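You operate a simulated robot arm through the tools that you are given. There is no shell and no other tool. Be economical: measure what you need, move in short steps, check, and stop when the job is done.

The job below is to be done with a simulated robot arm. You get a single attempt, and the scene is never put back.

JOB
Top up the rice tub from the blue cup through the funnel, then close the tub again.
Fine: cup and funnel go back. Set down upright: cup.

The check looks at the end state, three seconds after you hand in, the way a careful person would. Anything else that was tipped, shoved, dropped, spilled or broken makes it a failure.

ROBOT AND FRAMES
A 7-joint arm with a two-finger parallel gripper, fixed in place. Base frame: the origin is at the foot of the arm, x ahead of it, y to its left, z up; the work surface is at about z = 0.9. Readings come in m, degrees, newtons and seconds.
With the tool pointing down near the work surface it reaches from about 0.24 to 0.68 m from the base axis. Its first joint turns from -66.0 to 66.0 degrees. Payload 2.4 kg.
Tool frame: the origin (TCP) lies between the finger pads and is the grasp point; the fingertips stand 0.03 m ahead of it; z points along the fingers, y is the line along which they close. Largest opening 0.094 m; finger width 0.028, thickness 0.01; the body of the gripper, 0.05 by 0.096 m, starts 0.055 m behind the TCP.
Orientation is that of the tool frame in the base frame, as a unit quaternion [x, y, z, w]. With the fingers straight down and closing along the base's y, the tool's x points along the base's -x, its y along +y and its z along -z.

CONTROLS
- The arm moves only by the tool servo_tool. Its argument "commands" is a list that holds one entry, the list of rows, each a list of 7 numbers: the shift along the tool's x, y, z in m, then the turn, a rotation vector about the tool's x, y, z in degrees, then the opening, from 0 (shut) to 1 (fully open). In form: [[[x, y, z, rx, ry, rz, gripper], ...]]. A call has 1 to 8 rows; each row is the pose to reach, as a shift and turn from the pose commanded when the call began, along the tool's axes at that moment. Each row takes 0.2 s and may step no farther than 0.05 m and 8.6 degrees from the row before; otherwise, or with a gripper value out of range, the whole call is refused. A pose out of reach is approached as far as the arm can. The call stops where the force on the tool passes 40 N (or 10 N more than at its start, if that is more) or the arm is blocked; 0.2 s more then pass. Each finger travels about 0.153 m/s and halts on what it meets, pressing with about 27 N; the grip force reading is that of the motor and also rises with nothing between the fingers. The clock runs only during rows and for 0.2 s after the last one: add rows that repeat a pose to give the fingers time. It gives the time, the measured TCP pose, the force on the tool (base axes), the opening and the grip force at its end, in the units of the frame above (readings bear some noise), with the torque about the TCP (base axes, N m) and any sound that the robot's microphone picked up.
- Cameras (640 x 400 px; columns grow to the right, rows downward): "scene" is fixed at [0.0485, 0.4634, 1.4322]; the picture's right is [-0.73, -0.68, 0.00], its down [-0.40, 0.43, -0.81] and it looks along [0.55, -0.60, -0.59] (base axes); focal length 328 px, centre (320, 200). "wrist" rides on the gripper at [0.076, 0.014, -0.102] in the tool frame; the picture's right is [-0.18, 0.98, 0.00], its down [-0.75, -0.14, -0.64] and it looks along [-0.63, -0.12, 0.77] (tool axes); focal length 243 px, centre (320, 200). There is no depth. A picture from a camera that has moved, and an enlarged one, comes with that camera's place and axes in the base frame and with its lens. The place of the scene camera against the robot may be out by one fixed shift of up to 0.025 m in any direction.
- grab_frame(camera): a new picture of that camera. The clock stands still meanwhile.
- close_up(camera, box): a new picture of the part [left, top, right, bottom] of that camera's present view, enlarged. The clock stands still meanwhile.
- close_job(): hands the job in; it is judged then, once.

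Work in short steps. Places have to be worked out from the pictures, the camera data and where the tool is seen: move nearer, look again, correct. Check each grasp and each placing, and mend what went wrong. You have 120 turns and 68 pictures in all, those below and enlarged ones among them. Open the gripper and draw the arm clear of the work before you hand the job in, unless the task says otherwise; then end with one line.

The tools are called after "Call:" as name(argument=value, ...) on one line, values as JSON. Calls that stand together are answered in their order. servo_tool: Moves the arm, as the interface text tells. Its arguments: {"type":"object","properties":{"commands":{"type":"array"}},"required":["commands"]} The other tools are called the same way: grab_frame (camera) takes a picture; close_up (camera, box) takes an enlarged picture of a part of a camera's view; close_job () hands the job in.

At the start:

```text
t: 0.0
position: [0.3212, 0.2189, 1.2545]
tool_rot: [0.0, 1.0, 0.0, 0.0]
ft_force: [-0.4, -0.4, 0.6]
moment: [0.02, 0.03, 0.0]
grip_width: 0.0941
gripper_force: 0.1
```

scene: 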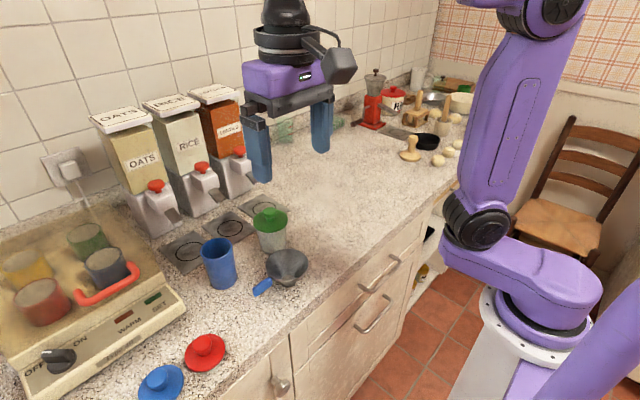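
wrist: 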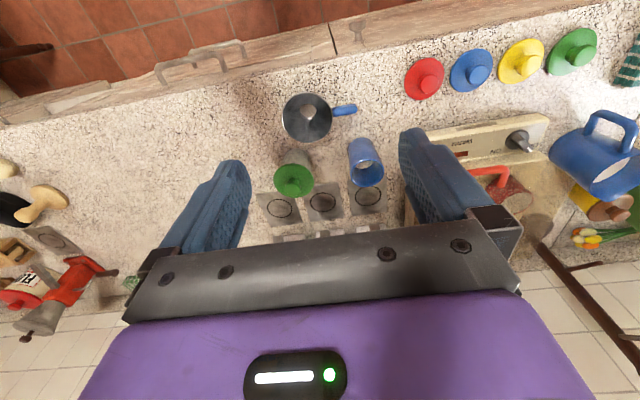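

I start by looking closer at the work area to identify the tub, cup, funnel.

Call:
close_up(camera="scene", box=[80, 70, 320, 220])

Call:
close_up(camera="scene", box=[150, 180, 330, 300])

Call:
close_up(camera="wrist", box=[240, 80, 420, 240])

```text
2.67 times, centred on (200, 145) of scene
camera zoom: at [0.0485, 0.4634, 1.4322], right [-0.73, -0.68, 0.0], down [-0.4, 0.43, -0.81], along [0.55, -0.6, -0.59], focal length 873 px, centre (640, 347)
```

zoom: 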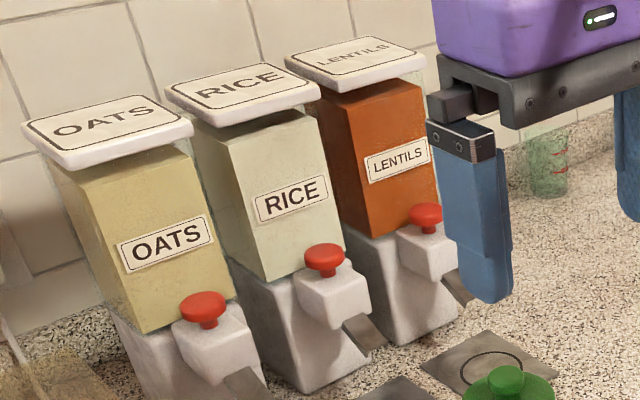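

```text
3.33 times, centred on (240, 240) of scene
camera zoom: at [0.0485, 0.4634, 1.4322], right [-0.73, -0.68, 0.0], down [-0.4, 0.43, -0.81], along [0.55, -0.6, -0.59], focal length 1092 px, centre (587, 67)
```

zoom: 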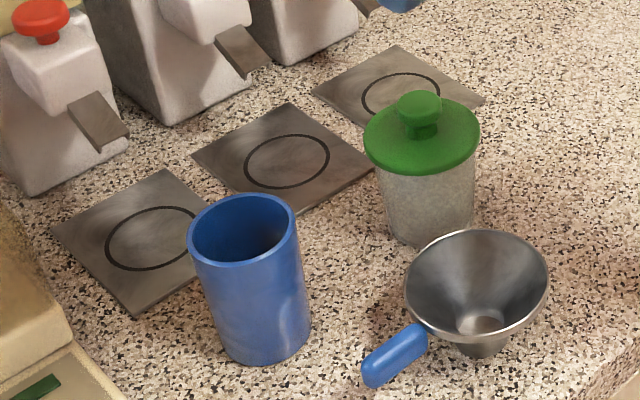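

```text
2.50 times, centred on (330, 160) of wrist
camera zoom: at [0.2468, 0.2345, 1.3567], right [0.18, 0.98, 0.0], down [0.75, -0.14, 0.64], along [0.63, -0.12, -0.77], focal length 606 px, centre (295, 300)
```

zoom: 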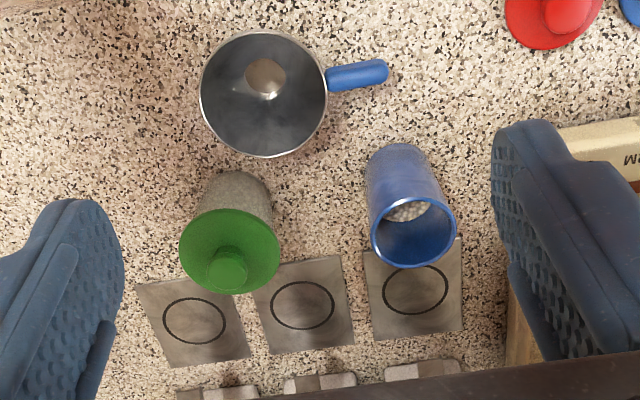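

The green-lidded jar at about (0.49,0.14) looks like the tub, the cup at (0.49,0.27) with rice in it, and the funnel at (0.39,0.19). I lower the arm to look at the jar's side and confirm what it holds.

Call:
servo_tool(commands=[[[0, -0.01, 0.04, 0, 0, 0, 1], [0.0, -0.02, 0.08, 0, 0, 0, 1], [0.01, -0.03, 0.12, 0, 0, 0, 1], [0.03, -0.04, 0.14, 0, 0, 0, 1]]])

Call:
grab_frame(camera="wrist")

Call:
grab_frame(camera="scene")

```text
t: 1.0
position: [0.2921, 0.1811, 1.1114]
tool_rot: [0.0, 1.0, 0.0, 0.001]
ft_force: [-0.2, -0.5, -0.7]
moment: [0.0, 0.03, 0.0]
grip_width: 0.0939
gripper_force: 0.0
```

```text
62 pictures are left
camera wrist: at [0.2167, 0.1952, 1.2146], right [0.18, 0.98, 0.0], down [0.75, -0.14, 0.64], along [0.63, -0.12, -0.77], focal length 243 px, centre (320, 200)
```

wrist: 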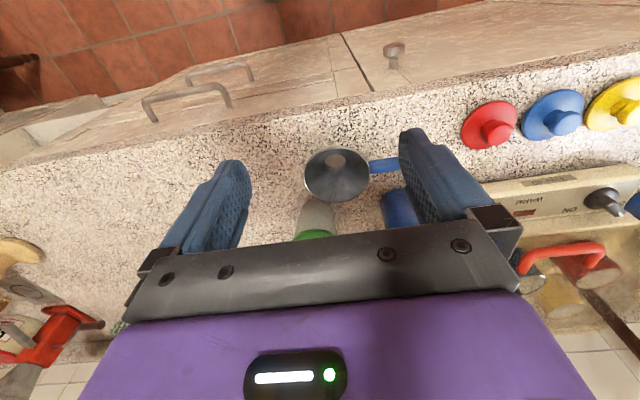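

```text
61 pictures are left
```

scene: 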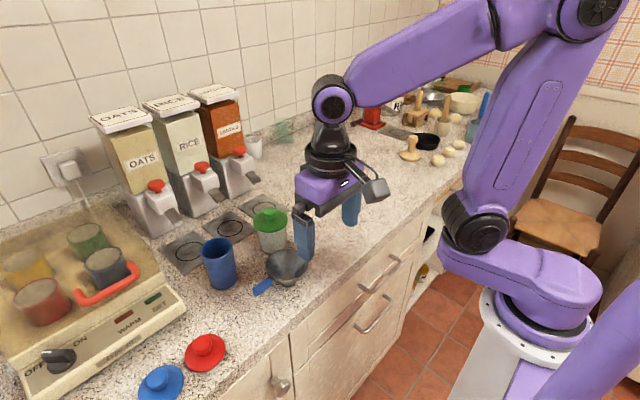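

The jar is visible; I zoom in on it, and on the small clear vessels behind.

Call:
close_up(camera="scene", box=[230, 110, 310, 260])

Call:
close_up(camera="wrist", box=[280, 140, 400, 240])

```text
2.67 times, centred on (270, 185) of scene
camera zoom: at [0.0485, 0.4634, 1.4322], right [-0.73, -0.68, 0.0], down [-0.4, 0.43, -0.81], along [0.55, -0.6, -0.59], focal length 873 px, centre (453, 240)
```

zoom: 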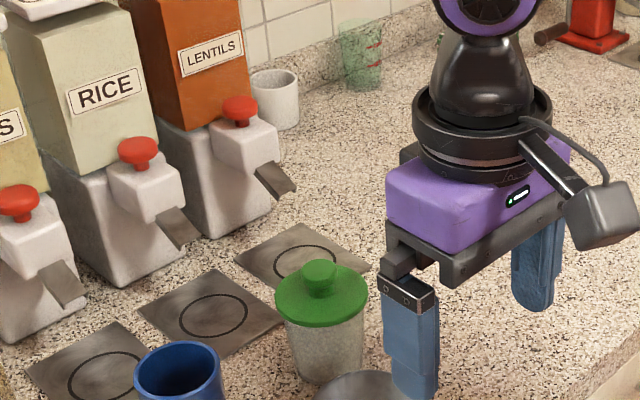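

```text
4.00 times, centred on (340, 190) of wrist
camera zoom: at [0.2167, 0.1952, 1.2146], right [0.18, 0.98, 0.0], down [0.75, -0.14, 0.64], along [0.63, -0.12, -0.77], focal length 970 px, centre (240, 240)
```

zoom: 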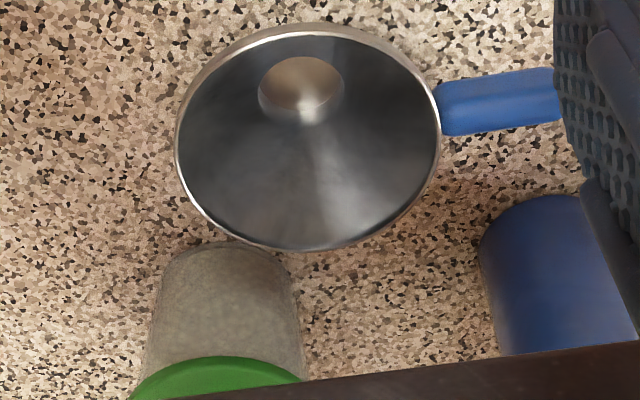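

The jar is pale-filled under a green lid, so I take it as the tub. I move partway toward it so the lid sits centred in the wrist view.

Call:
servo_tool(commands=[[[-0.04, -0.01, 0, 0, 0, 0, 1], [-0.08, -0.025, 0, 0, 0, 0, 1], [-0.108, -0.042, 0, 0, 0, 0, 1], [-0.108, -0.042, 0, 0, 0, 0, 1]]])

Call:
grab_frame(camera="wrist")

```text
t: 2.0
position: [0.4006, 0.1367, 1.1146]
tool_rot: [0.0, 1.0, 0.0, -0.001]
ft_force: [-0.2, 0.4, -0.2]
moment: [0.0, -0.02, 0.0]
grip_width: 0.0943
gripper_force: 0.0
```

```text
58 pictures are left
camera wrist: at [0.3252, 0.1505, 1.2174], right [0.18, 0.98, 0.0], down [0.75, -0.14, 0.64], along [0.63, -0.12, -0.77], focal length 243 px, centre (320, 200)
```

wrist: 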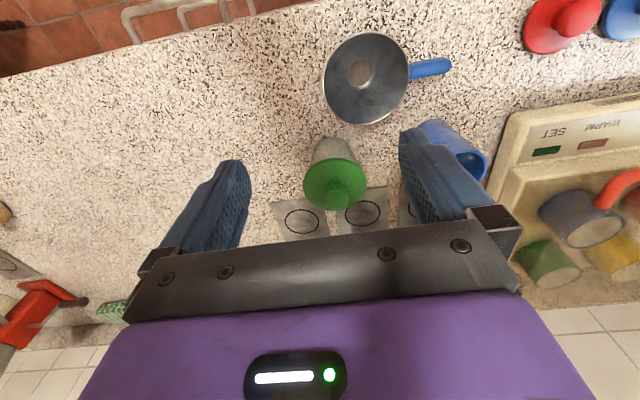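

Lid centred in view; I zoom to measure it.

Call:
close_up(camera="wrist", box=[280, 120, 400, 220])

Call:
close_up(camera="scene", box=[220, 190, 320, 300])

```text
4.00 times, centred on (340, 170) of wrist
camera zoom: at [0.3252, 0.1505, 1.2174], right [0.18, 0.98, 0.0], down [0.75, -0.14, 0.64], along [0.63, -0.12, -0.77], focal length 970 px, centre (240, 320)
```

zoom: 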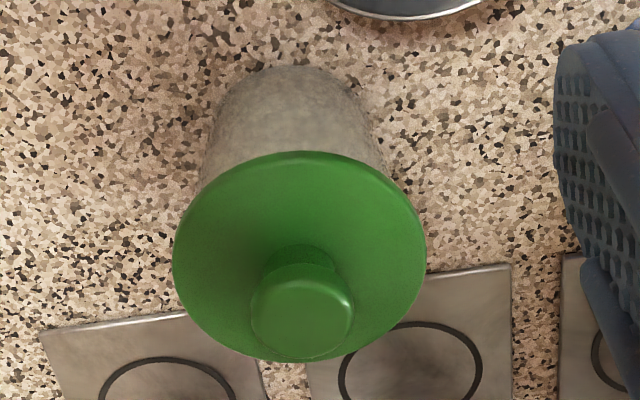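

```text
3.64 times, centred on (270, 245) of scene
camera zoom: at [0.0485, 0.4634, 1.4322], right [-0.73, -0.68, 0.0], down [-0.4, 0.43, -0.81], along [0.55, -0.6, -0.59], focal length 1191 px, centre (502, 36)
```

zoom: 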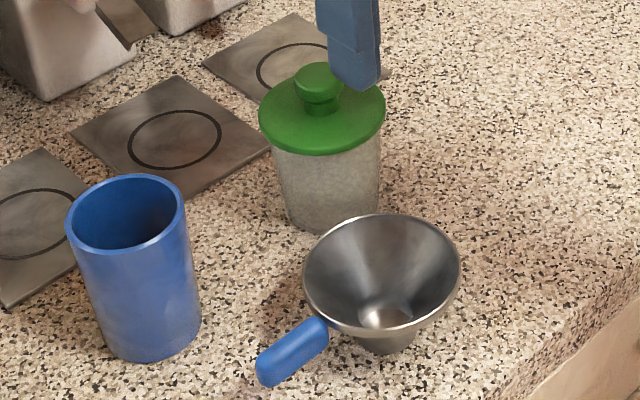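

I put the lid knob at about (0.50, 0.136), top z≈1.004 with disc at ~0.98. I move above it and check alignment.

Call:
servo_tool(commands=[[[-0.04, 0, 0, 0, 0, 0, 1], [-0.08, 0, 0, 0, 0, 0, 1], [-0.1, 0, 0.02, 0, 0, 0, 1], [-0.1, 0, 0.055, 0, 0, 0, 1], [-0.1, 0, 0.055, 0, 0, 0, 1]]])

Call:
close_up(camera="scene", box=[220, 160, 330, 270])

Call:
grab_frame(camera="wrist")

```text
t: 3.2
position: [0.5007, 0.1374, 1.0589]
tool_rot: [-0.001, 1.0, 0.001, 0.0]
ft_force: [-0.2, 0.1, 0.2]
moment: [0.0, -0.01, -0.01]
grip_width: 0.0939
gripper_force: 0.0
```

```text
3.64 times, centred on (275, 215) of scene
camera zoom: at [0.0485, 0.4634, 1.4321], right [-0.73, -0.68, 0.0], down [-0.4, 0.43, -0.81], along [0.55, -0.6, -0.59], focal length 1191 px, centre (484, 146)
```

zoom: 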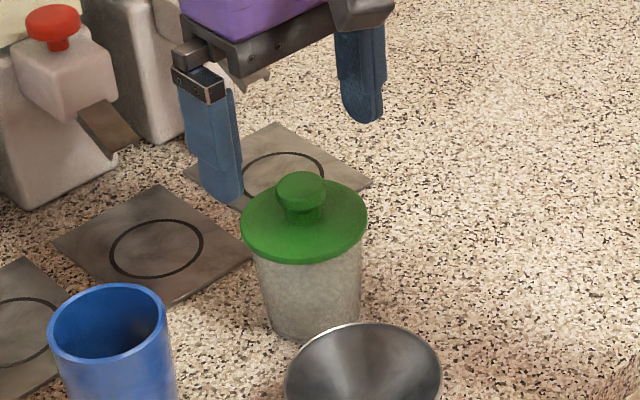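

```text
54 pictures are left
camera wrist: at [0.4249, 0.1517, 1.1616], right [0.18, 0.98, 0.0], down [0.75, -0.14, 0.64], along [0.63, -0.12, -0.77], focal length 243 px, centre (320, 200)
```

wrist: 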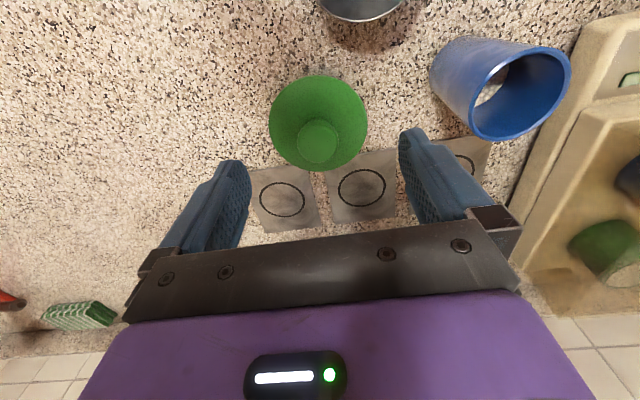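

Knob resolves to (0.504, 0.135, top ~1.0). I descend so the tips stay just above the disc and close on the knob.

Call:
servo_tool(commands=[[[-0.003, -0.002, 0.02, 0, 0, 0, 1], [-0.003, -0.002, 0.035, 0, 0, 0, 1], [-0.003, -0.002, 0.046, 0, 0, 0, 1], [-0.003, -0.002, 0.046, 0, 0, 0, 0.6], [-0.003, -0.002, 0.046, 0, 0, 0, 0.1], [-0.003, -0.002, 0.046, 0, 0, 0, 0.1], [-0.003, -0.002, 0.046, 0, 0, 0, 0.1]]])

Call:
close_up(camera="scene", box=[220, 160, 330, 270])

```text
t: 4.8
position: [0.5022, 0.136, 1.0137]
tool_rot: [0.0, 1.0, 0.0, 0.001]
ft_force: [0.0, 0.0, -0.4]
moment: [0.03, 0.0, 0.0]
grip_width: 0.0284
gripper_force: 27.2
heard: snap
```

```text
3.64 times, centred on (275, 215) of scene
camera zoom: at [0.0485, 0.4634, 1.4321], right [-0.73, -0.68, 0.0], down [-0.4, 0.43, -0.81], along [0.55, -0.6, -0.59], focal length 1191 px, centre (484, 146)
```

zoom: 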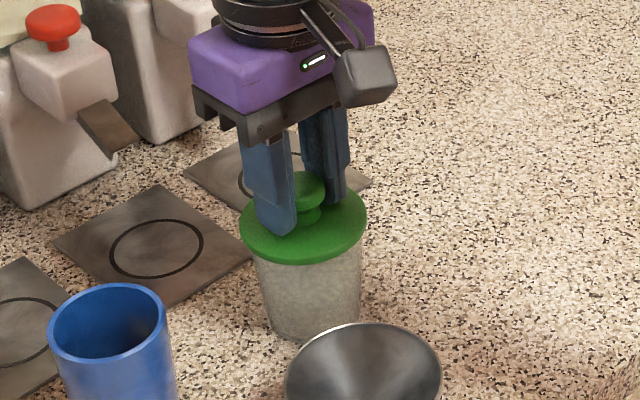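

The knob is held (0.028 m). I lift straight up slowly.

Call:
servo_tool(commands=[[[0, 0, -0.01, 0, 0, 0, 0.1], [0, 0, -0.02, 0, 0, 0, 0.1], [0, 0, -0.04, 0, 0, 0, 0.1], [0, 0, -0.07, 0, 0, 0, 0.1], [0, 0, -0.09, 0, 0, 0, 0.1]]])

Call:
close_up(camera="scene", box=[200, 120, 340, 300])

Call:
grab_frame(camera="wrist")

```text
t: 6.0
position: [0.5033, 0.1366, 1.1038]
tool_rot: [0.0, 1.0, 0.0, -0.001]
ft_force: [0.3, 0.6, -1.2]
moment: [-0.01, -0.03, 0.0]
grip_width: 0.0285
gripper_force: 26.9
```

```text
2.22 times, centred on (270, 210) of scene
camera zoom: at [0.0485, 0.4634, 1.4322], right [-0.73, -0.68, 0.0], down [-0.4, 0.43, -0.81], along [0.55, -0.6, -0.59], focal length 728 px, centre (431, 178)
```

zoom: 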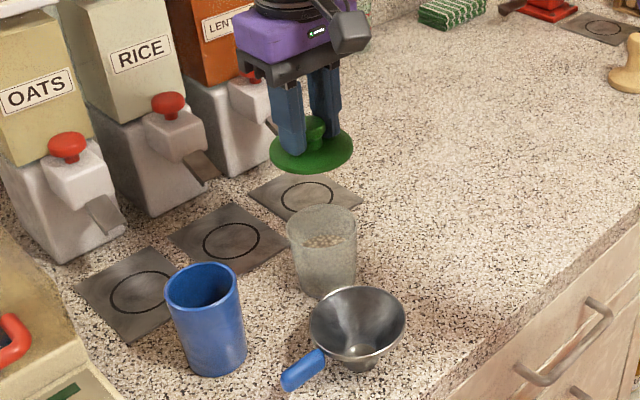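

```text
51 pictures are left
camera wrist: at [0.4286, 0.1505, 1.206], right [0.18, 0.98, 0.0], down [0.75, -0.14, 0.64], along [0.63, -0.12, -0.77], focal length 243 px, centre (320, 200)
```

wrist: 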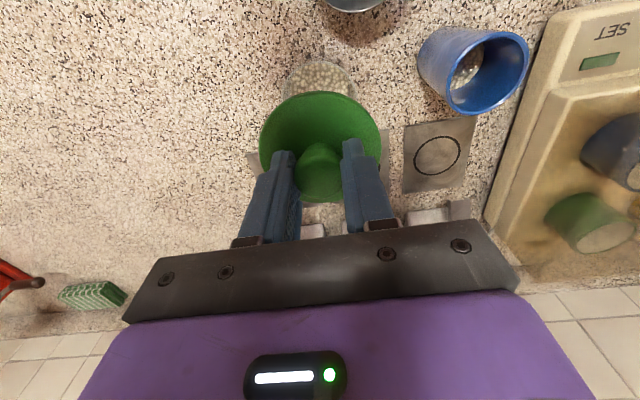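

The tub is open and holds rice grains. I carry the lid to the clear counter at about (0.45, -0.06).

Call:
servo_tool(commands=[[[0.01, -0.045, 0, 0, 0, 0, 0.1], [0.02, -0.09, 0, 0, 0, 0, 0.1], [0.035, -0.135, 0.03, 0, 0, 0, 0.1], [0.045, -0.175, 0.06, 0, 0, 0, 0.1], [0.05, -0.197, 0.1, 0, 0, 0, 0.1], [0.05, -0.197, 0.13, 0, 0, 0, 0.1], [0.05, -0.197, 0.14, 0, 0, 0, 0.1]]])

Call:
grab_frame(camera="scene")

```text
refused: row 3 steps farther than a row can; nothing moved
```

```text
50 pictures are left
```

scene: 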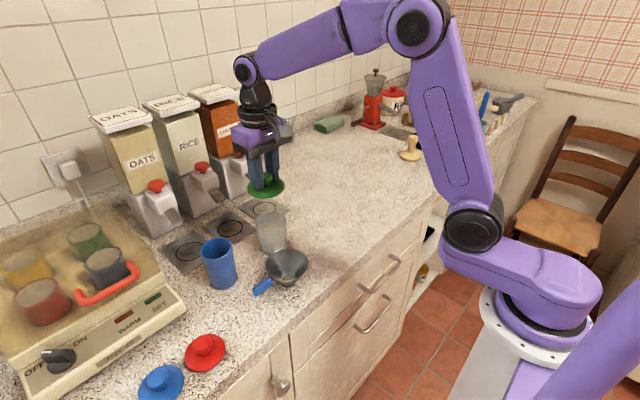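

Refused for step size; I redo it with smaller steps.

Call:
servo_tool(commands=[[[0.01, -0.04, 0, 0, 0, 0, 0.1], [0.02, -0.08, 0, 0, 0, 0, 0.1], [0.03, -0.12, 0, 0, 0, 0, 0.1], [0.04, -0.16, 0.02, 0, 0, 0, 0.1], [0.05, -0.19, 0.055, 0, 0, 0, 0.1], [0.05, -0.197, 0.1, 0, 0, 0, 0.1], [0.05, -0.197, 0.13, 0, 0, 0, 0.1], [0.05, -0.197, 0.14, 0, 0, 0, 0.1]]])

Call:
grab_frame(camera="scene")

```text
t: 7.8
position: [0.4518, -0.062, 0.9624]
tool_rot: [0.0, 1.0, 0.001, 0.0]
ft_force: [1.1, -0.3, -0.1]
moment: [-0.01, 0.02, -0.02]
grip_width: 0.0283
gripper_force: 26.8
```

```text
49 pictures are left
```

scene: 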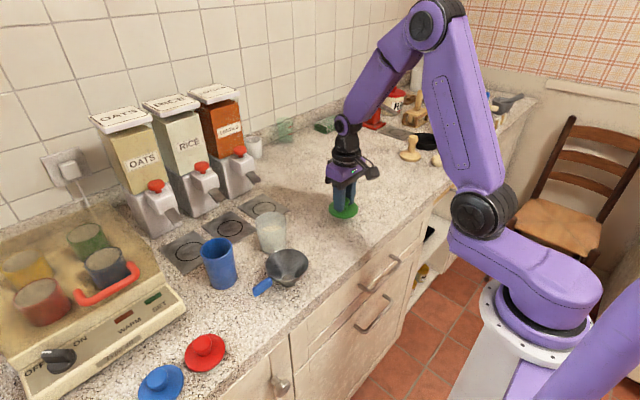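

Still no contact; I lower in small steps watching the force.

Call:
servo_tool(commands=[[[0, 0, 0.005, 0, 0, 0, 0.1], [0, 0, 0.01, 0, 0, 0, 0.1], [0, 0, 0.014, 0, 0, 0, 0.1]]])

Call:
close_up(camera="scene", box=[300, 150, 400, 230])

```text
t: 8.6
position: [0.4532, -0.0616, 0.9489]
tool_rot: [0.001, 1.0, 0.0, 0.0]
ft_force: [1.2, -0.3, -0.8]
moment: [0.0, -0.04, 0.03]
grip_width: 0.0284
gripper_force: 26.8
```

```text
5.00 times, centred on (350, 190) of scene
camera zoom: at [0.0485, 0.4634, 1.4321], right [-0.73, -0.68, 0.0], down [-0.4, 0.43, -0.81], along [0.55, -0.6, -0.59], focal length 1638 px, centre (170, 250)
```

zoom: 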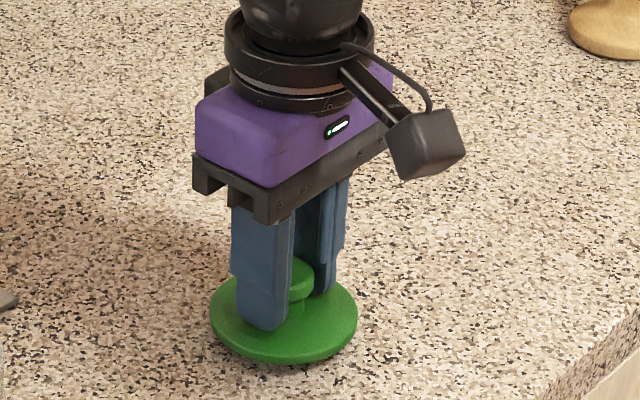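

Near the surface but not touching; I lower a few mm more.

Call:
servo_tool(commands=[[[0, 0, 0.003, 0, 0, 0, 0.1], [0, 0, 0.006, 0, 0, 0, 0.1], [0, 0, 0.008, 0, 0, 0, 0.1]]])

```text
t: 9.6
position: [0.4532, -0.0616, 0.9432]
tool_rot: [0.0, 1.0, 0.0, 0.003]
ft_force: [-4.6, 0.9, 10.3]
moment: [0.04, 0.07, -0.02]
grip_width: 0.0286
gripper_force: 27.3
stopped in row 3: the force on the tool passed its limit at 42 N (the readings are from after the stop); the commanded pose is now the measured one
```

The lid is down (contact at TCP z 0.943). I release it and rise.

Call:
servo_tool(commands=[[[0, 0, -0.001, 0, 0, 0, 0.5], [0, 0, -0.001, 0, 0, 0, 0.8], [0, 0, -0.03, 0, 0, 0, 0.8], [0, 0, -0.08, 0, 0, 0, 1], [0, 0, -0.13, 0, 0, 0, 1]]])

Call:
close_up(camera="scene", box=[220, 150, 400, 300])

```text
t: 10.8
position: [0.4549, -0.0621, 1.0723]
tool_rot: [0.0, 1.0, 0.0, 0.003]
ft_force: [0.1, 0.2, 0.3]
moment: [0.02, 0.01, 0.02]
grip_width: 0.0936
gripper_force: 0.0
```

```text
2.67 times, centred on (310, 225) of scene
camera zoom: at [0.0485, 0.4634, 1.4321], right [-0.73, -0.68, 0.0], down [-0.4, 0.43, -0.81], along [0.55, -0.6, -0.59], focal length 873 px, centre (347, 133)
```

zoom: 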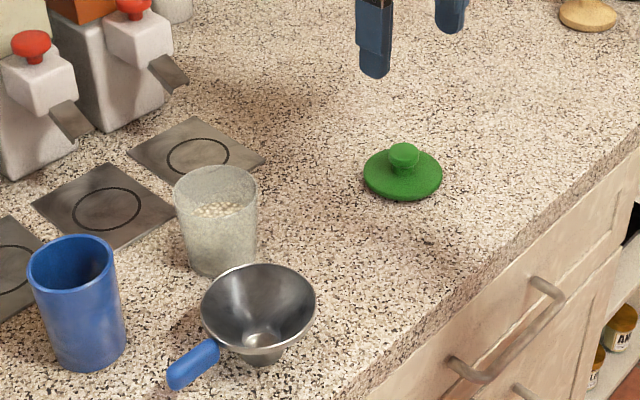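

The lid rests flat. Now I turn the tool so the fingers close along x, moving toward the funnel for a look.

Call:
servo_tool(commands=[[[0.01, 0.02, -0.01, 0, 0, -8, 1], [0.02, 0.04, -0.02, 0, 0, -16, 1], [0.03, 0.06, -0.03, 0, 0, -24, 1], [0.04, 0.08, -0.04, 0, 0, -32, 1], [0.045, 0.1, -0.04, 0, 0, -40, 1], [0.05, 0.12, -0.04, 0, 0, -48, 1], [0.055, 0.14, -0.04, 0, 0, -56, 0.6], [0.055, 0.16, -0.04, 0, 0, -64, 0.6]]])

Call:
servo_tool(commands=[[[0, 0, 0, 0, 0, -8, 0.6], [0, 0, 0, 0, 0, -16, 0.6], [0, 0, 0, 0, 0, -24, 0.6], [0, 0, 0, 0, 0, -26, 0.6]]])

Call:
grab_frame(camera="wrist")

```text
t: 12.6
position: [0.4002, 0.0971, 1.1114]
tool_rot: [-0.531, 0.847, -0.002, 0.001]
ft_force: [-0.1, 0.0, -0.9]
moment: [0.01, 0.02, -0.03]
grip_width: 0.0562
gripper_force: 0.0
```

```text
t: 13.6
position: [0.3976, 0.0988, 1.1109]
tool_rot: [0.708, -0.707, 0.002, -0.001]
ft_force: [-0.9, 0.5, -0.1]
moment: [-0.03, -0.01, 0.0]
grip_width: 0.0563
gripper_force: 0.1
```

```text
46 pictures are left
camera wrist: at [0.385, 0.0223, 1.2135], right [-0.98, 0.18, -0.01], down [0.14, 0.75, 0.64], along [0.12, 0.63, -0.77], focal length 243 px, centre (320, 200)
```

wrist: 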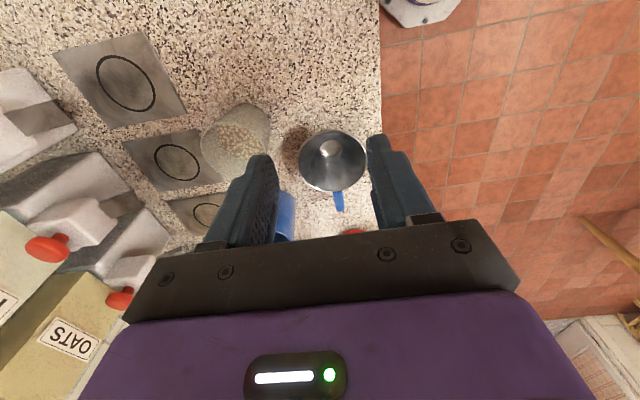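

I zoom on the funnel handle to fix its place.

Call:
close_up(camera="wrist", box=[190, 90, 390, 240])

```text
2.67 times, centred on (290, 165) of wrist
camera zoom: at [0.385, 0.0223, 1.2135], right [-0.98, 0.18, -0.01], down [0.14, 0.75, 0.64], along [0.12, 0.63, -0.77], focal length 647 px, centre (400, 293)
```

zoom: 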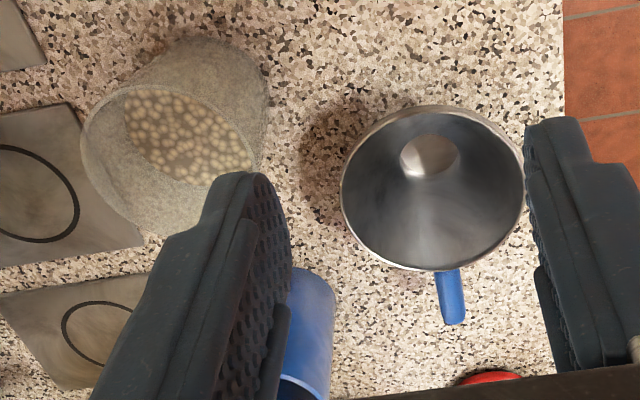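

Handle centre estimated at (0.401, 0.253, 0.938). I move above it and descend partway, staying off the cup.

Call:
servo_tool(commands=[[[-0.04, -0.003, 0, 0, 0, 0, 0.6], [-0.08, -0.003, 0, 0, 0, 0, 0.5], [-0.12, -0.003, 0.0, 0, 0, 0, 0.5], [-0.152, -0.003, 0.03, 0, 0, 0, 0.5], [-0.152, -0.003, 0.07, 0, 0, 0, 0.5], [-0.152, -0.003, 0.11, 0, 0, 0, 0.5], [-0.152, -0.003, 0.13, 0, 0, 0, 0.5]]])

Call:
close_up(camera="scene", box=[190, 200, 330, 310])

Call:
close_up(camera="wrist", box=[220, 80, 420, 240])

```text
t: 15.2
position: [0.4045, 0.2524, 0.982]
tool_rot: [0.707, -0.707, 0.002, -0.002]
ft_force: [-0.3, -0.6, 0.4]
moment: [0.0, 0.0, 0.01]
grip_width: 0.047
gripper_force: 0.0
```

```text
3.64 times, centred on (260, 255) of scene
camera zoom: at [0.0485, 0.4634, 1.4321], right [-0.73, -0.68, 0.0], down [-0.4, 0.43, -0.81], along [0.55, -0.6, -0.59], focal length 1191 px, centre (538, 0)
```

zoom: 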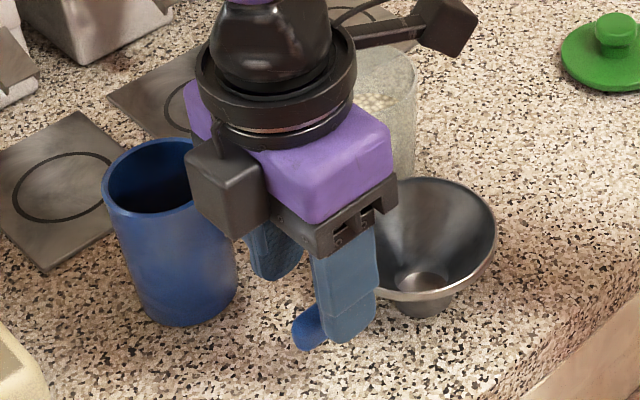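

```text
2.50 times, centred on (320, 160) of wrist
camera zoom: at [0.3898, 0.1761, 1.0847], right [-0.98, 0.18, -0.01], down [0.14, 0.75, 0.64], along [0.12, 0.63, -0.77], focal length 606 px, centre (320, 300)
```

zoom: 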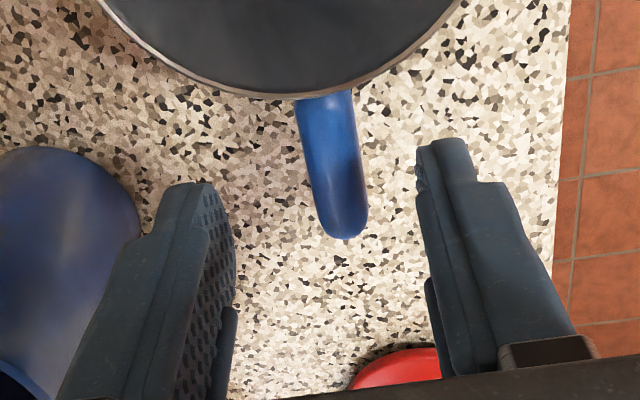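

Handle lies between the fingers. I descend to z≈0.941 and close.

Call:
servo_tool(commands=[[[0.003, 0.004, 0.015, 0, 0, 0, 0.5], [0.004, 0.005, 0.03, 0, 0, 0, 0.5], [0.004, 0.005, 0.041, 0, 0, 0, 0.5], [0.004, 0.005, 0.041, 0, 0, 0, 0.1], [0.004, 0.005, 0.041, 0, 0, 0, 0.05], [0.004, 0.005, 0.041, 0, 0, 0, 0.05]]])

Call:
close_up(camera="scene", box=[190, 200, 330, 310])

```text
t: 16.6
position: [0.3991, 0.2453, 0.9413]
tool_rot: [0.707, -0.707, 0.003, 0.0]
ft_force: [-0.2, -0.7, -0.2]
moment: [0.03, -0.02, -0.01]
grip_width: 0.0181
gripper_force: 26.9
```

```text
3.64 times, centred on (260, 255) of scene
camera zoom: at [0.0485, 0.4634, 1.4321], right [-0.73, -0.68, 0.0], down [-0.4, 0.43, -0.81], along [0.55, -0.6, -0.59], focal length 1191 px, centre (538, 0)
```

zoom: 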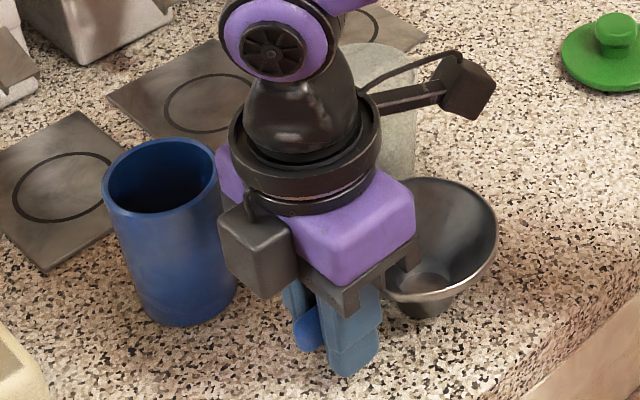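

Handle gripped (0.018 m). I lift slowly straight up.

Call:
servo_tool(commands=[[[0, 0, -0.01, 0, 0, 0, 0.05], [0, 0, -0.03, 0, 0, 0, 0.05], [0, 0, -0.06, 0, 0, 0, 0.05], [0, 0, -0.09, 0, 0, 0, 0.05], [0, 0, -0.13, 0, 0, 0, 0.05], [0, 0, -0.16, 0, 0, 0, 0.05]]])

Call:
close_up(camera="scene", box=[180, 130, 350, 310])

Call:
grab_frame(camera="wrist")

```text
t: 18.0
position: [0.3968, 0.2454, 1.1002]
tool_rot: [-0.707, 0.708, -0.002, 0.002]
ft_force: [0.2, 0.0, -1.1]
moment: [0.04, 0.02, 0.01]
grip_width: 0.018
gripper_force: 27.6
```

```text
2.22 times, centred on (265, 220) of scene
camera zoom: at [0.0485, 0.4634, 1.4322], right [-0.73, -0.68, 0.0], down [-0.4, 0.43, -0.81], along [0.55, -0.6, -0.59], focal length 728 px, centre (442, 156)
```

zoom: 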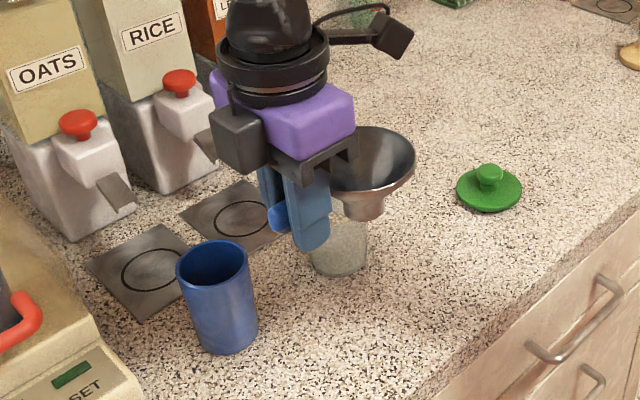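

```text
40 pictures are left
camera wrist: at [0.3823, 0.1702, 1.2024], right [-0.98, 0.18, -0.01], down [0.14, 0.75, 0.64], along [0.12, 0.63, -0.77], focal length 243 px, centre (320, 200)
```

wrist: 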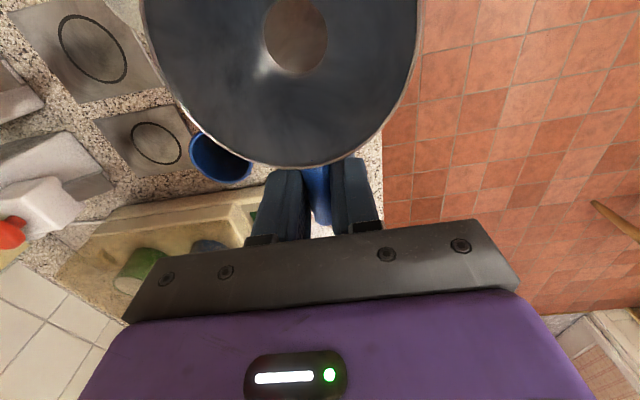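

Funnel lifted securely; its axis is 0.063 m from the TCP along tool +x. I swing the handle 45° (pointing to +x+y, clear of the cup) while moving over the tub at (0.503, 0.134).

Call:
servo_tool(commands=[[[0.01, -0.025, 0, 0, 0, 7.5, 0.05], [0.022, -0.05, 0, 0, 0, 15, 0.05], [0.033, -0.075, 0, 0, 0, 22.5, 0.05], [0.044, -0.1, 0, 0, 0, 30, 0.05], [0.055, -0.125, 0, 0, 0, 37.5, 0.05], [0.067, -0.1505, 0, 0, 0, 45, 0.05], [0.067, -0.1505, 0.02, 0, 0, 45, 0.05]]])

Call:
grab_frame(camera="wrist")

Call:
close_up(camera="scene", box=[180, 130, 350, 310])

```text
t: 19.6
position: [0.5484, 0.1804, 1.0815]
tool_rot: [-0.382, 0.924, -0.001, 0.002]
ft_force: [0.0, -0.3, -1.2]
moment: [0.03, -0.02, -0.05]
grip_width: 0.0181
gripper_force: 27.3
```

```text
39 pictures are left
camera wrist: at [0.484, 0.1364, 1.1825], right [-0.56, 0.83, 0.0], down [0.63, 0.43, 0.64], along [0.53, 0.36, -0.76], focal length 243 px, centre (320, 200)
```

wrist: 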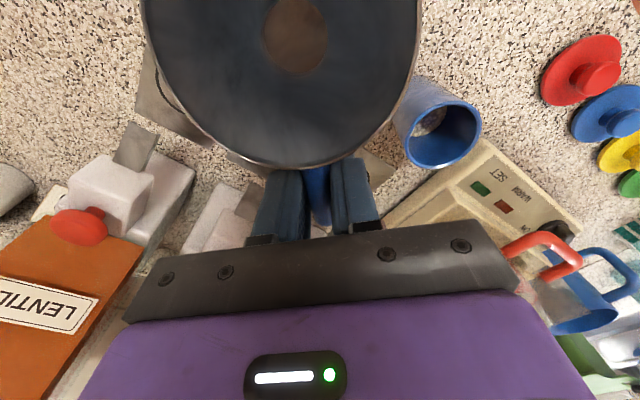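

```text
2.22 times, centred on (265, 220) of scene
camera zoom: at [0.0485, 0.4634, 1.4321], right [-0.73, -0.68, 0.0], down [-0.4, 0.43, -0.81], along [0.55, -0.6, -0.59], focal length 728 px, centre (442, 156)
```

zoom: 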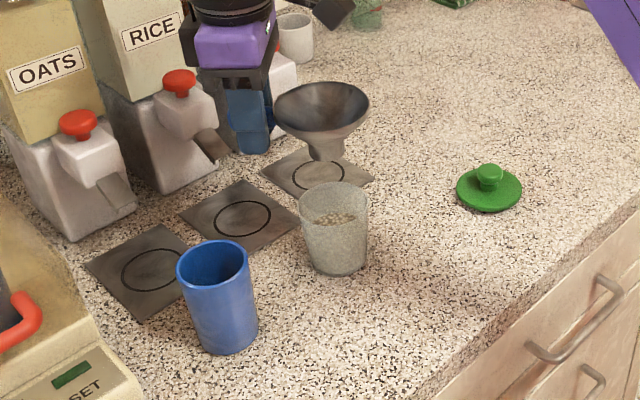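

Spout projects right over the tub's mouth. I lower in small steps, watching force.

Call:
servo_tool(commands=[[[0, 0, 0.03, 0, 0, 0, 0.05], [0, 0, 0.06, 0, 0, 0, 0.05], [0, 0, 0.075, 0, 0, 0, 0.05], [0, 0, 0.083, 0, 0, 0, 0.05]]])

Call:
close_up(camera="scene", box=[220, 150, 320, 260])

```text
t: 20.6
position: [0.5465, 0.1807, 0.9977]
tool_rot: [-0.383, 0.924, -0.001, 0.002]
ft_force: [0.5, 0.4, 0.1]
moment: [0.0, -0.01, -0.04]
grip_width: 0.018
gripper_force: 27.0
```

```text
3.64 times, centred on (270, 205) of scene
camera zoom: at [0.0485, 0.4634, 1.4321], right [-0.73, -0.68, 0.0], down [-0.4, 0.43, -0.81], along [0.55, -0.6, -0.59], focal length 1191 px, centre (502, 182)
```

zoom: 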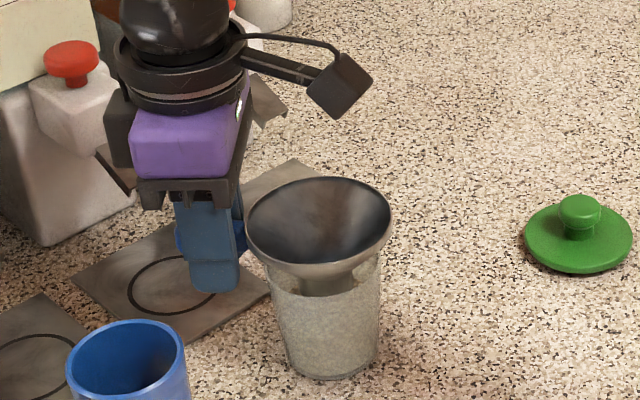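

The spout is inside the mouth, centred. I continue down gently.

Call:
servo_tool(commands=[[[0, 0, 0.003, 0, 0, 0, 0.05], [0, 0, 0.006, 0, 0, 0, 0.05], [0, 0, 0.009, 0, 0, 0, 0.05]]])

```text
t: 21.4
position: [0.5482, 0.1803, 0.9891]
tool_rot: [-0.383, 0.924, -0.001, 0.001]
ft_force: [0.1, 0.1, 0.3]
moment: [-0.01, -0.03, 0.01]
grip_width: 0.0182
gripper_force: 27.5
```

Call:
servo_tool(commands=[[[0, 0, 0.003, 0, 0, 0, 0.05], [0, 0, 0.006, 0, 0, 0, 0.05]]])

Call:
close_up(camera="scene", box=[230, 180, 310, 270])

```text
t: 22.0
position: [0.547, 0.1814, 0.9851]
tool_rot: [-0.382, 0.924, -0.001, 0.003]
ft_force: [-0.7, 0.3, 6.0]
moment: [-0.14, 0.21, 0.0]
grip_width: 0.018
gripper_force: 26.8
```

```text
4.44 times, centred on (270, 225) of scene
camera zoom: at [0.0484, 0.4634, 1.4322], right [-0.73, -0.68, 0.0], down [-0.4, 0.43, -0.81], along [0.55, -0.6, -0.59], focal length 1456 px, centre (542, 89)
```

zoom: 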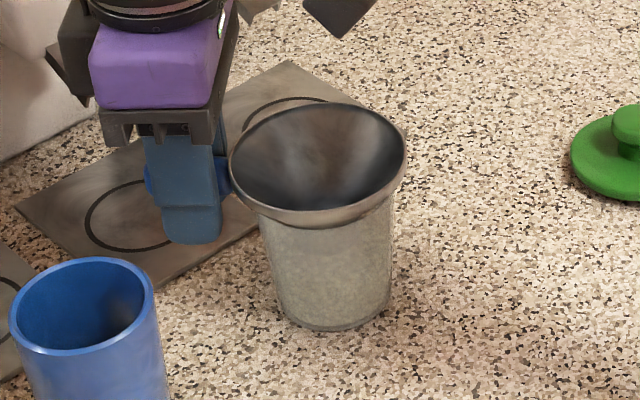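

Seated with 6 N contact. I open modestly and rise straight up.

Call:
servo_tool(commands=[[[0, 0, 0, 0, 0, 0, 0.2], [0, 0, 0, 0, 0, 0, 0.4], [0, 0, 0, 0, 0, 0, 0.4], [0, 0, -0.03, 0, 0, 0, 0.4], [0, 0, -0.07, 0, 0, 0, 0.4], [0, 0, -0.12, 0, 0, 0, 0.4], [0, 0, -0.16, 0, 0, 0, 0.4]]])

Call:
close_up(camera="scene", box=[180, 160, 320, 300])

Call:
grab_frame(camera="wrist")

```text
t: 23.6
position: [0.5442, 0.1809, 1.1434]
tool_rot: [-0.383, 0.924, -0.001, 0.002]
ft_force: [0.9, -0.4, 0.2]
moment: [-0.02, 0.03, -0.01]
grip_width: 0.0378
gripper_force: 0.1
```

```text
2.86 times, centred on (250, 230) of scene
camera zoom: at [0.0485, 0.4634, 1.4322], right [-0.73, -0.68, 0.0], down [-0.4, 0.43, -0.81], along [0.55, -0.6, -0.59], focal length 936 px, centre (520, 114)
```

zoom: 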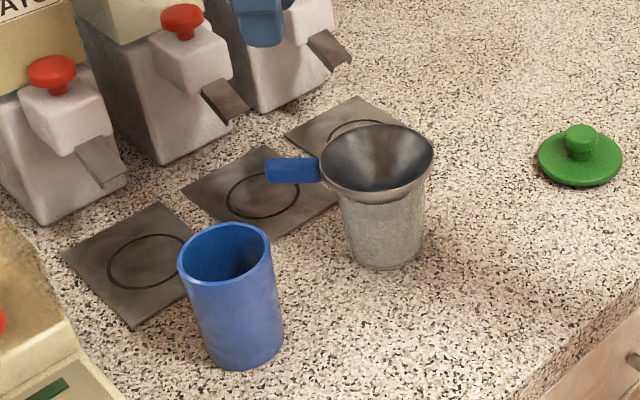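

```text
34 pictures are left
camera wrist: at [0.481, 0.1374, 1.2454], right [-0.57, 0.82, 0.0], down [0.63, 0.43, 0.64], along [0.53, 0.36, -0.76], focal length 243 px, centre (320, 200)
```

wrist: 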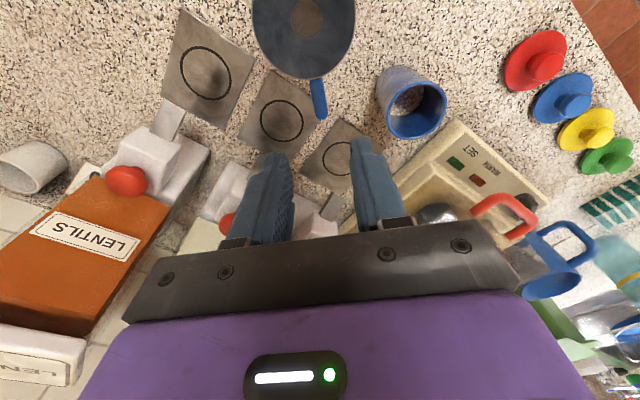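

Funnel sits level in the tub. For the cup I'll pitch the tool forward (about 60°) so I can grasp it from the base side and tip it sideways toward the funnel. First back off and turn the tool to the home heading.

Call:
servo_tool(commands=[[[0.011, 0.032, -0.01, 0, 0, 7.5, 0.6], [0.022, 0.064, -0.02, 0, 0, 15, 0.8], [0.033, 0.096, -0.03, 0, 0, 22.5, 1], [0.044, 0.128, -0.03, 0, 0, 30, 1], [0.055, 0.16, -0.03, 0, 0, 37.5, 1], [0.067, 0.193, -0.03, 0, 0, 45, 1]]])

Call:
servo_tool(commands=[[[0, 0, 0, 0, -8, 0, 1], [0, 0, 0, 0, -16, 0, 1], [0, 0, 0, 0, -24, 0, 1], [0, 0, 0, 0, -32, 0, 1], [0, 0, 0, 0, -40, 0, 1], [0, 0, 0, 0, -48, 0, 1], [0, 0, 0, 0, -56, 0, 1], [0, 0, 0, 0, -60, 0, 1]]])

Call:
grab_frame(camera="wrist")

Call:
grab_frame(camera="scene")

```text
t: 25.0
position: [0.3619, 0.2685, 1.17]
tool_rot: [0.0, 1.0, 0.0, 0.003]
ft_force: [-0.7, -0.3, 0.1]
moment: [-0.01, 0.01, -0.03]
grip_width: 0.094
gripper_force: 0.1
```

```text
t: 26.8
position: [0.3632, 0.2687, 1.1739]
tool_rot: [-0.001, 0.864, 0.0, 0.503]
ft_force: [-0.3, -0.2, 0.2]
moment: [0.01, 0.0, 0.0]
grip_width: 0.0943
gripper_force: 0.0
```

```text
33 pictures are left
camera wrist: at [0.2372, 0.2835, 1.1568], right [0.09, 0.98, 0.16], down [-0.19, -0.14, 0.97], along [0.98, -0.12, 0.17], focal length 243 px, centre (320, 200)
```

wrist: 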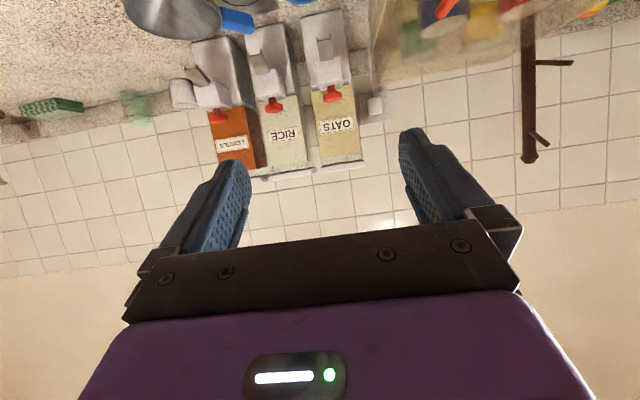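

```text
32 pictures are left
```

scene: 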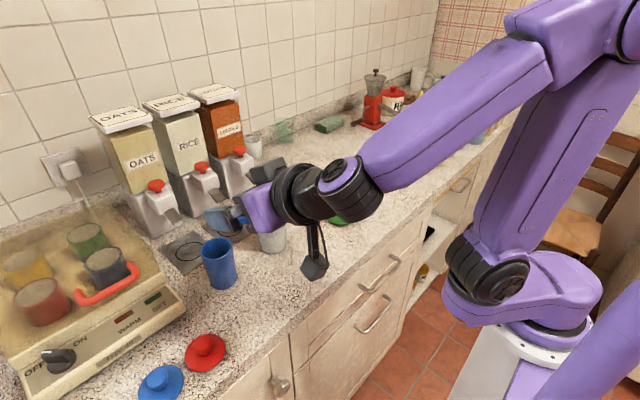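

60° pitch is reachable. Before grasping, I rehearse the tipping motion in free air above the funnel to see whether the arm can make it.

Call:
servo_tool(commands=[[[-0.008, -0.01, 0.014, -4.2, 0, 7.28, 1], [-0.016, -0.02, 0.028, -8.4, 0, 14.55, 1], [-0.024, -0.03, 0.042, -12.6, 0, 21.8, 1], [-0.032, -0.04, 0.056, -16.8, 0, 29.1, 1], [-0.04, -0.05, 0.07, -21, 0, 36.4, 1], [-0.048, -0.06, 0.084, -25.2, 0, 43.65, 1], [-0.056, -0.07, 0.098, -29.4, 0, 50.9, 1], [-0.0635, -0.08, 0.11, -33.6, 0, 58.2, 1]]])

Call:
servo_tool(commands=[[[0, 0, 0, -4.2, 0, 7.28, 1], [0, 0, 0, -8.4, 0, 14.55, 1], [0, 0, 0, -12.6, 0, 21.8, 1], [0, 0, 0, -16.8, 0, 29.1, 1], [0, 0, 0, -21, 0, 36.4, 1], [0, 0, 0, -25.2, 0, 43.65, 1], [0, 0, 0, -27, 0, 46.8, 1]]])

Call:
grab_frame(camera="scene")

```text
t: 28.6
position: [0.5053, 0.2341, 1.2812]
tool_rot: [0.271, 0.741, 0.452, 0.416]
ft_force: [-1.2, 1.6, -0.1]
moment: [0.02, -0.03, -0.06]
grip_width: 0.094
gripper_force: 0.1
out of reach, approached as far as the arm can: row 5, 6, 7, 8
```

```text
t: 30.4
position: [0.448, 0.4468, 1.3368]
tool_rot: [0.444, 0.544, 0.656, 0.276]
ft_force: [-0.2, -0.4, 1.1]
moment: [-0.04, 0.08, 0.0]
grip_width: 0.0938
gripper_force: 0.1
out of reach, approached as far as the arm can: row 1, 2, 3, 4, 5, 6, 7
stopped in row 7: the arm was blocked; the commanded pose is now the measured one
```

```text
31 pictures are left
```

scene: 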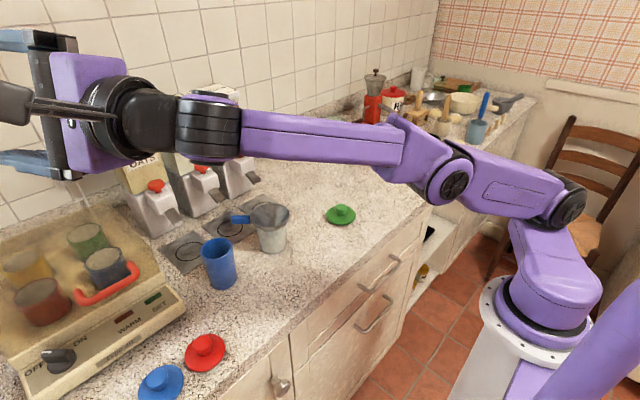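

The tipping orientation that way pulls the arm out of reach. I back out toward the earlier pose, and will try tipping the other way (toward +y from the far side of the funnel).

Call:
servo_tool(commands=[[[-0.011, -0.0085, -0.014, 4, 0, -6.93, 1], [-0.022, -0.017, -0.028, 8, 0, -13.86, 1], [-0.033, -0.0255, -0.042, 12, 0, -20.8, 1], [-0.044, -0.034, -0.056, 16, 0, -27.7, 1], [-0.055, -0.0425, -0.07, 20, 0, -34.6, 1], [-0.066, -0.051, -0.084, 24, 0, -41.6, 1], [-0.077, -0.06, -0.098, 28, 0, -48.5, 1], [-0.088, -0.068, -0.112, 32, 0, -55.4, 1]]])

```text
t: 32.2
position: [0.3841, 0.3351, 1.2445]
tool_rot: [0.201, 0.839, 0.287, 0.417]
ft_force: [-0.7, 0.5, 0.5]
moment: [-0.01, -0.02, -0.02]
grip_width: 0.0939
gripper_force: 0.0
out of reach, approached as far as the arm can: row 1, 2
```

Recovering well. I finish returning to the 60° pitch pose at about (0.384, 0.235, 1.174).

Call:
servo_tool(commands=[[[-0.003, -0.02, 0, 2.9, -1.13, -6.2, 1], [-0.006, -0.04, 0.001, 5.8, -2.27, -12.4, 1], [-0.0085, -0.06, 0.0015, 8.65, -3.4, -18.5, 1], [-0.0115, -0.08, 0.002, 11.5, -4.5, -24.7, 1], [-0.014, -0.1, 0.0025, 14.4, -5.7, -30.9, 1], [-0.017, -0.121, 0.003, 17.3, -6.8, -37.1, 1]]])

```text
t: 33.6
position: [0.3827, 0.2342, 1.1759]
tool_rot: [0.0, 0.866, 0.0, 0.5]
ft_force: [0.3, -0.3, 0.9]
moment: [0.05, 0.0, 0.0]
grip_width: 0.0938
gripper_force: 0.1
```

Clean pose again. Now rehearse tipping toward +y over the −y side of the funnel, in free air.

Call:
servo_tool(commands=[[[-0.005, -0.019, 0.0086, 4.2, 0, -7.28, 1], [-0.01, -0.038, 0.017, 8.4, 0, -14.55, 1], [-0.015, -0.057, 0.026, 12.6, 0, -21.8, 1], [-0.02, -0.077, 0.034, 16.8, 0, -29.1, 1], [-0.025, -0.096, 0.043, 21, 0, -36.4, 1], [-0.03, -0.115, 0.052, 25.2, 0, -43.65, 1], [-0.035, -0.135, 0.06, 29.4, 0, -50.9, 1], [-0.04, -0.154, 0.069, 33.6, 0, -58.2, 1]]])

```text
t: 35.4
position: [0.4623, 0.0838, 1.175]
tool_rot: [-0.276, 0.721, -0.479, 0.416]
ft_force: [-0.4, -0.5, 0.8]
moment: [-0.02, 0.01, 0.02]
grip_width: 0.094
gripper_force: 0.1
```

Reached without trouble at −67°. I continue to −115°.

Call:
servo_tool(commands=[[[0, 0, 0, 4.2, 0, -7.28, 1], [0, 0, 0, 8.4, 0, -14.55, 1], [0, 0, 0, 12.6, 0, -21.8, 1], [0, 0, 0, 16.8, 0, -29.1, 1], [0, 0, 0, 21, 0, -36.4, 1], [0, 0, 0, 25, 0, -43.3, 1]]])

Call:
grab_frame(camera="scene")

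```text
t: 36.8
position: [0.4619, 0.0811, 1.1748]
tool_rot: [0.427, -0.451, 0.739, -0.261]
ft_force: [0.3, 0.0, -0.2]
moment: [0.0, 0.0, 0.02]
grip_width: 0.0938
gripper_force: 0.0
```

```text
30 pictures are left
```

scene: 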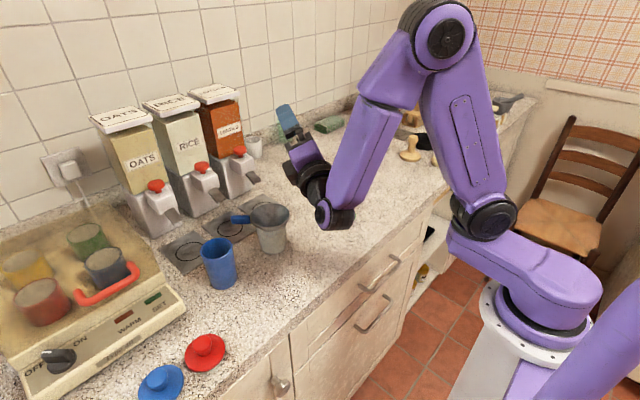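

The −y-side tip is fully reachable. I unwind and go to a pre-grasp pose in front of the cup.

Call:
servo_tool(commands=[[[0, 0, 0, -4.2, 0, 7.28, 1], [0, 0, 0, -8.4, 0, 14.55, 1], [0, 0, 0, -12.6, 0, 21.8, 1], [0, 0, 0, -16.8, 0, 29.1, 1], [0, 0, 0, -21, 0, 36.4, 1], [0, 0, 0, -25, 0, 43.3, 1]]])

Call:
servo_tool(commands=[[[-0.0124, 0.0091, -0.0216, -4.2, 0, 7.28, 1], [-0.0248, 0.0182, -0.0432, -8.4, 0, 14.55, 1], [-0.0371, 0.0274, -0.0647, -12.6, 0, 21.8, 1], [-0.0495, 0.0365, -0.0863, -16.8, 0, 29.1, 1], [-0.0619, 0.0456, -0.1079, -21, 0, 36.4, 1], [-0.0743, 0.0547, -0.1294, -25.2, 0, 43.65, 1], [-0.0866, 0.0639, -0.151, -29.4, 0, 50.9, 1], [-0.099, 0.073, -0.1726, -33.6, 0, 58.2, 1]]])

```text
t: 38.2
position: [0.4618, 0.0833, 1.1756]
tool_rot: [-0.275, 0.723, -0.478, 0.417]
ft_force: [0.2, -0.4, -0.5]
moment: [0.01, 0.0, 0.0]
grip_width: 0.0942
gripper_force: 0.2
```

```text
t: 40.0
position: [0.3628, 0.2693, 1.1743]
tool_rot: [0.003, 0.866, 0.001, 0.499]
ft_force: [0.3, 0.1, -0.6]
moment: [-0.02, -0.01, 0.03]
grip_width: 0.094
gripper_force: 0.1
```

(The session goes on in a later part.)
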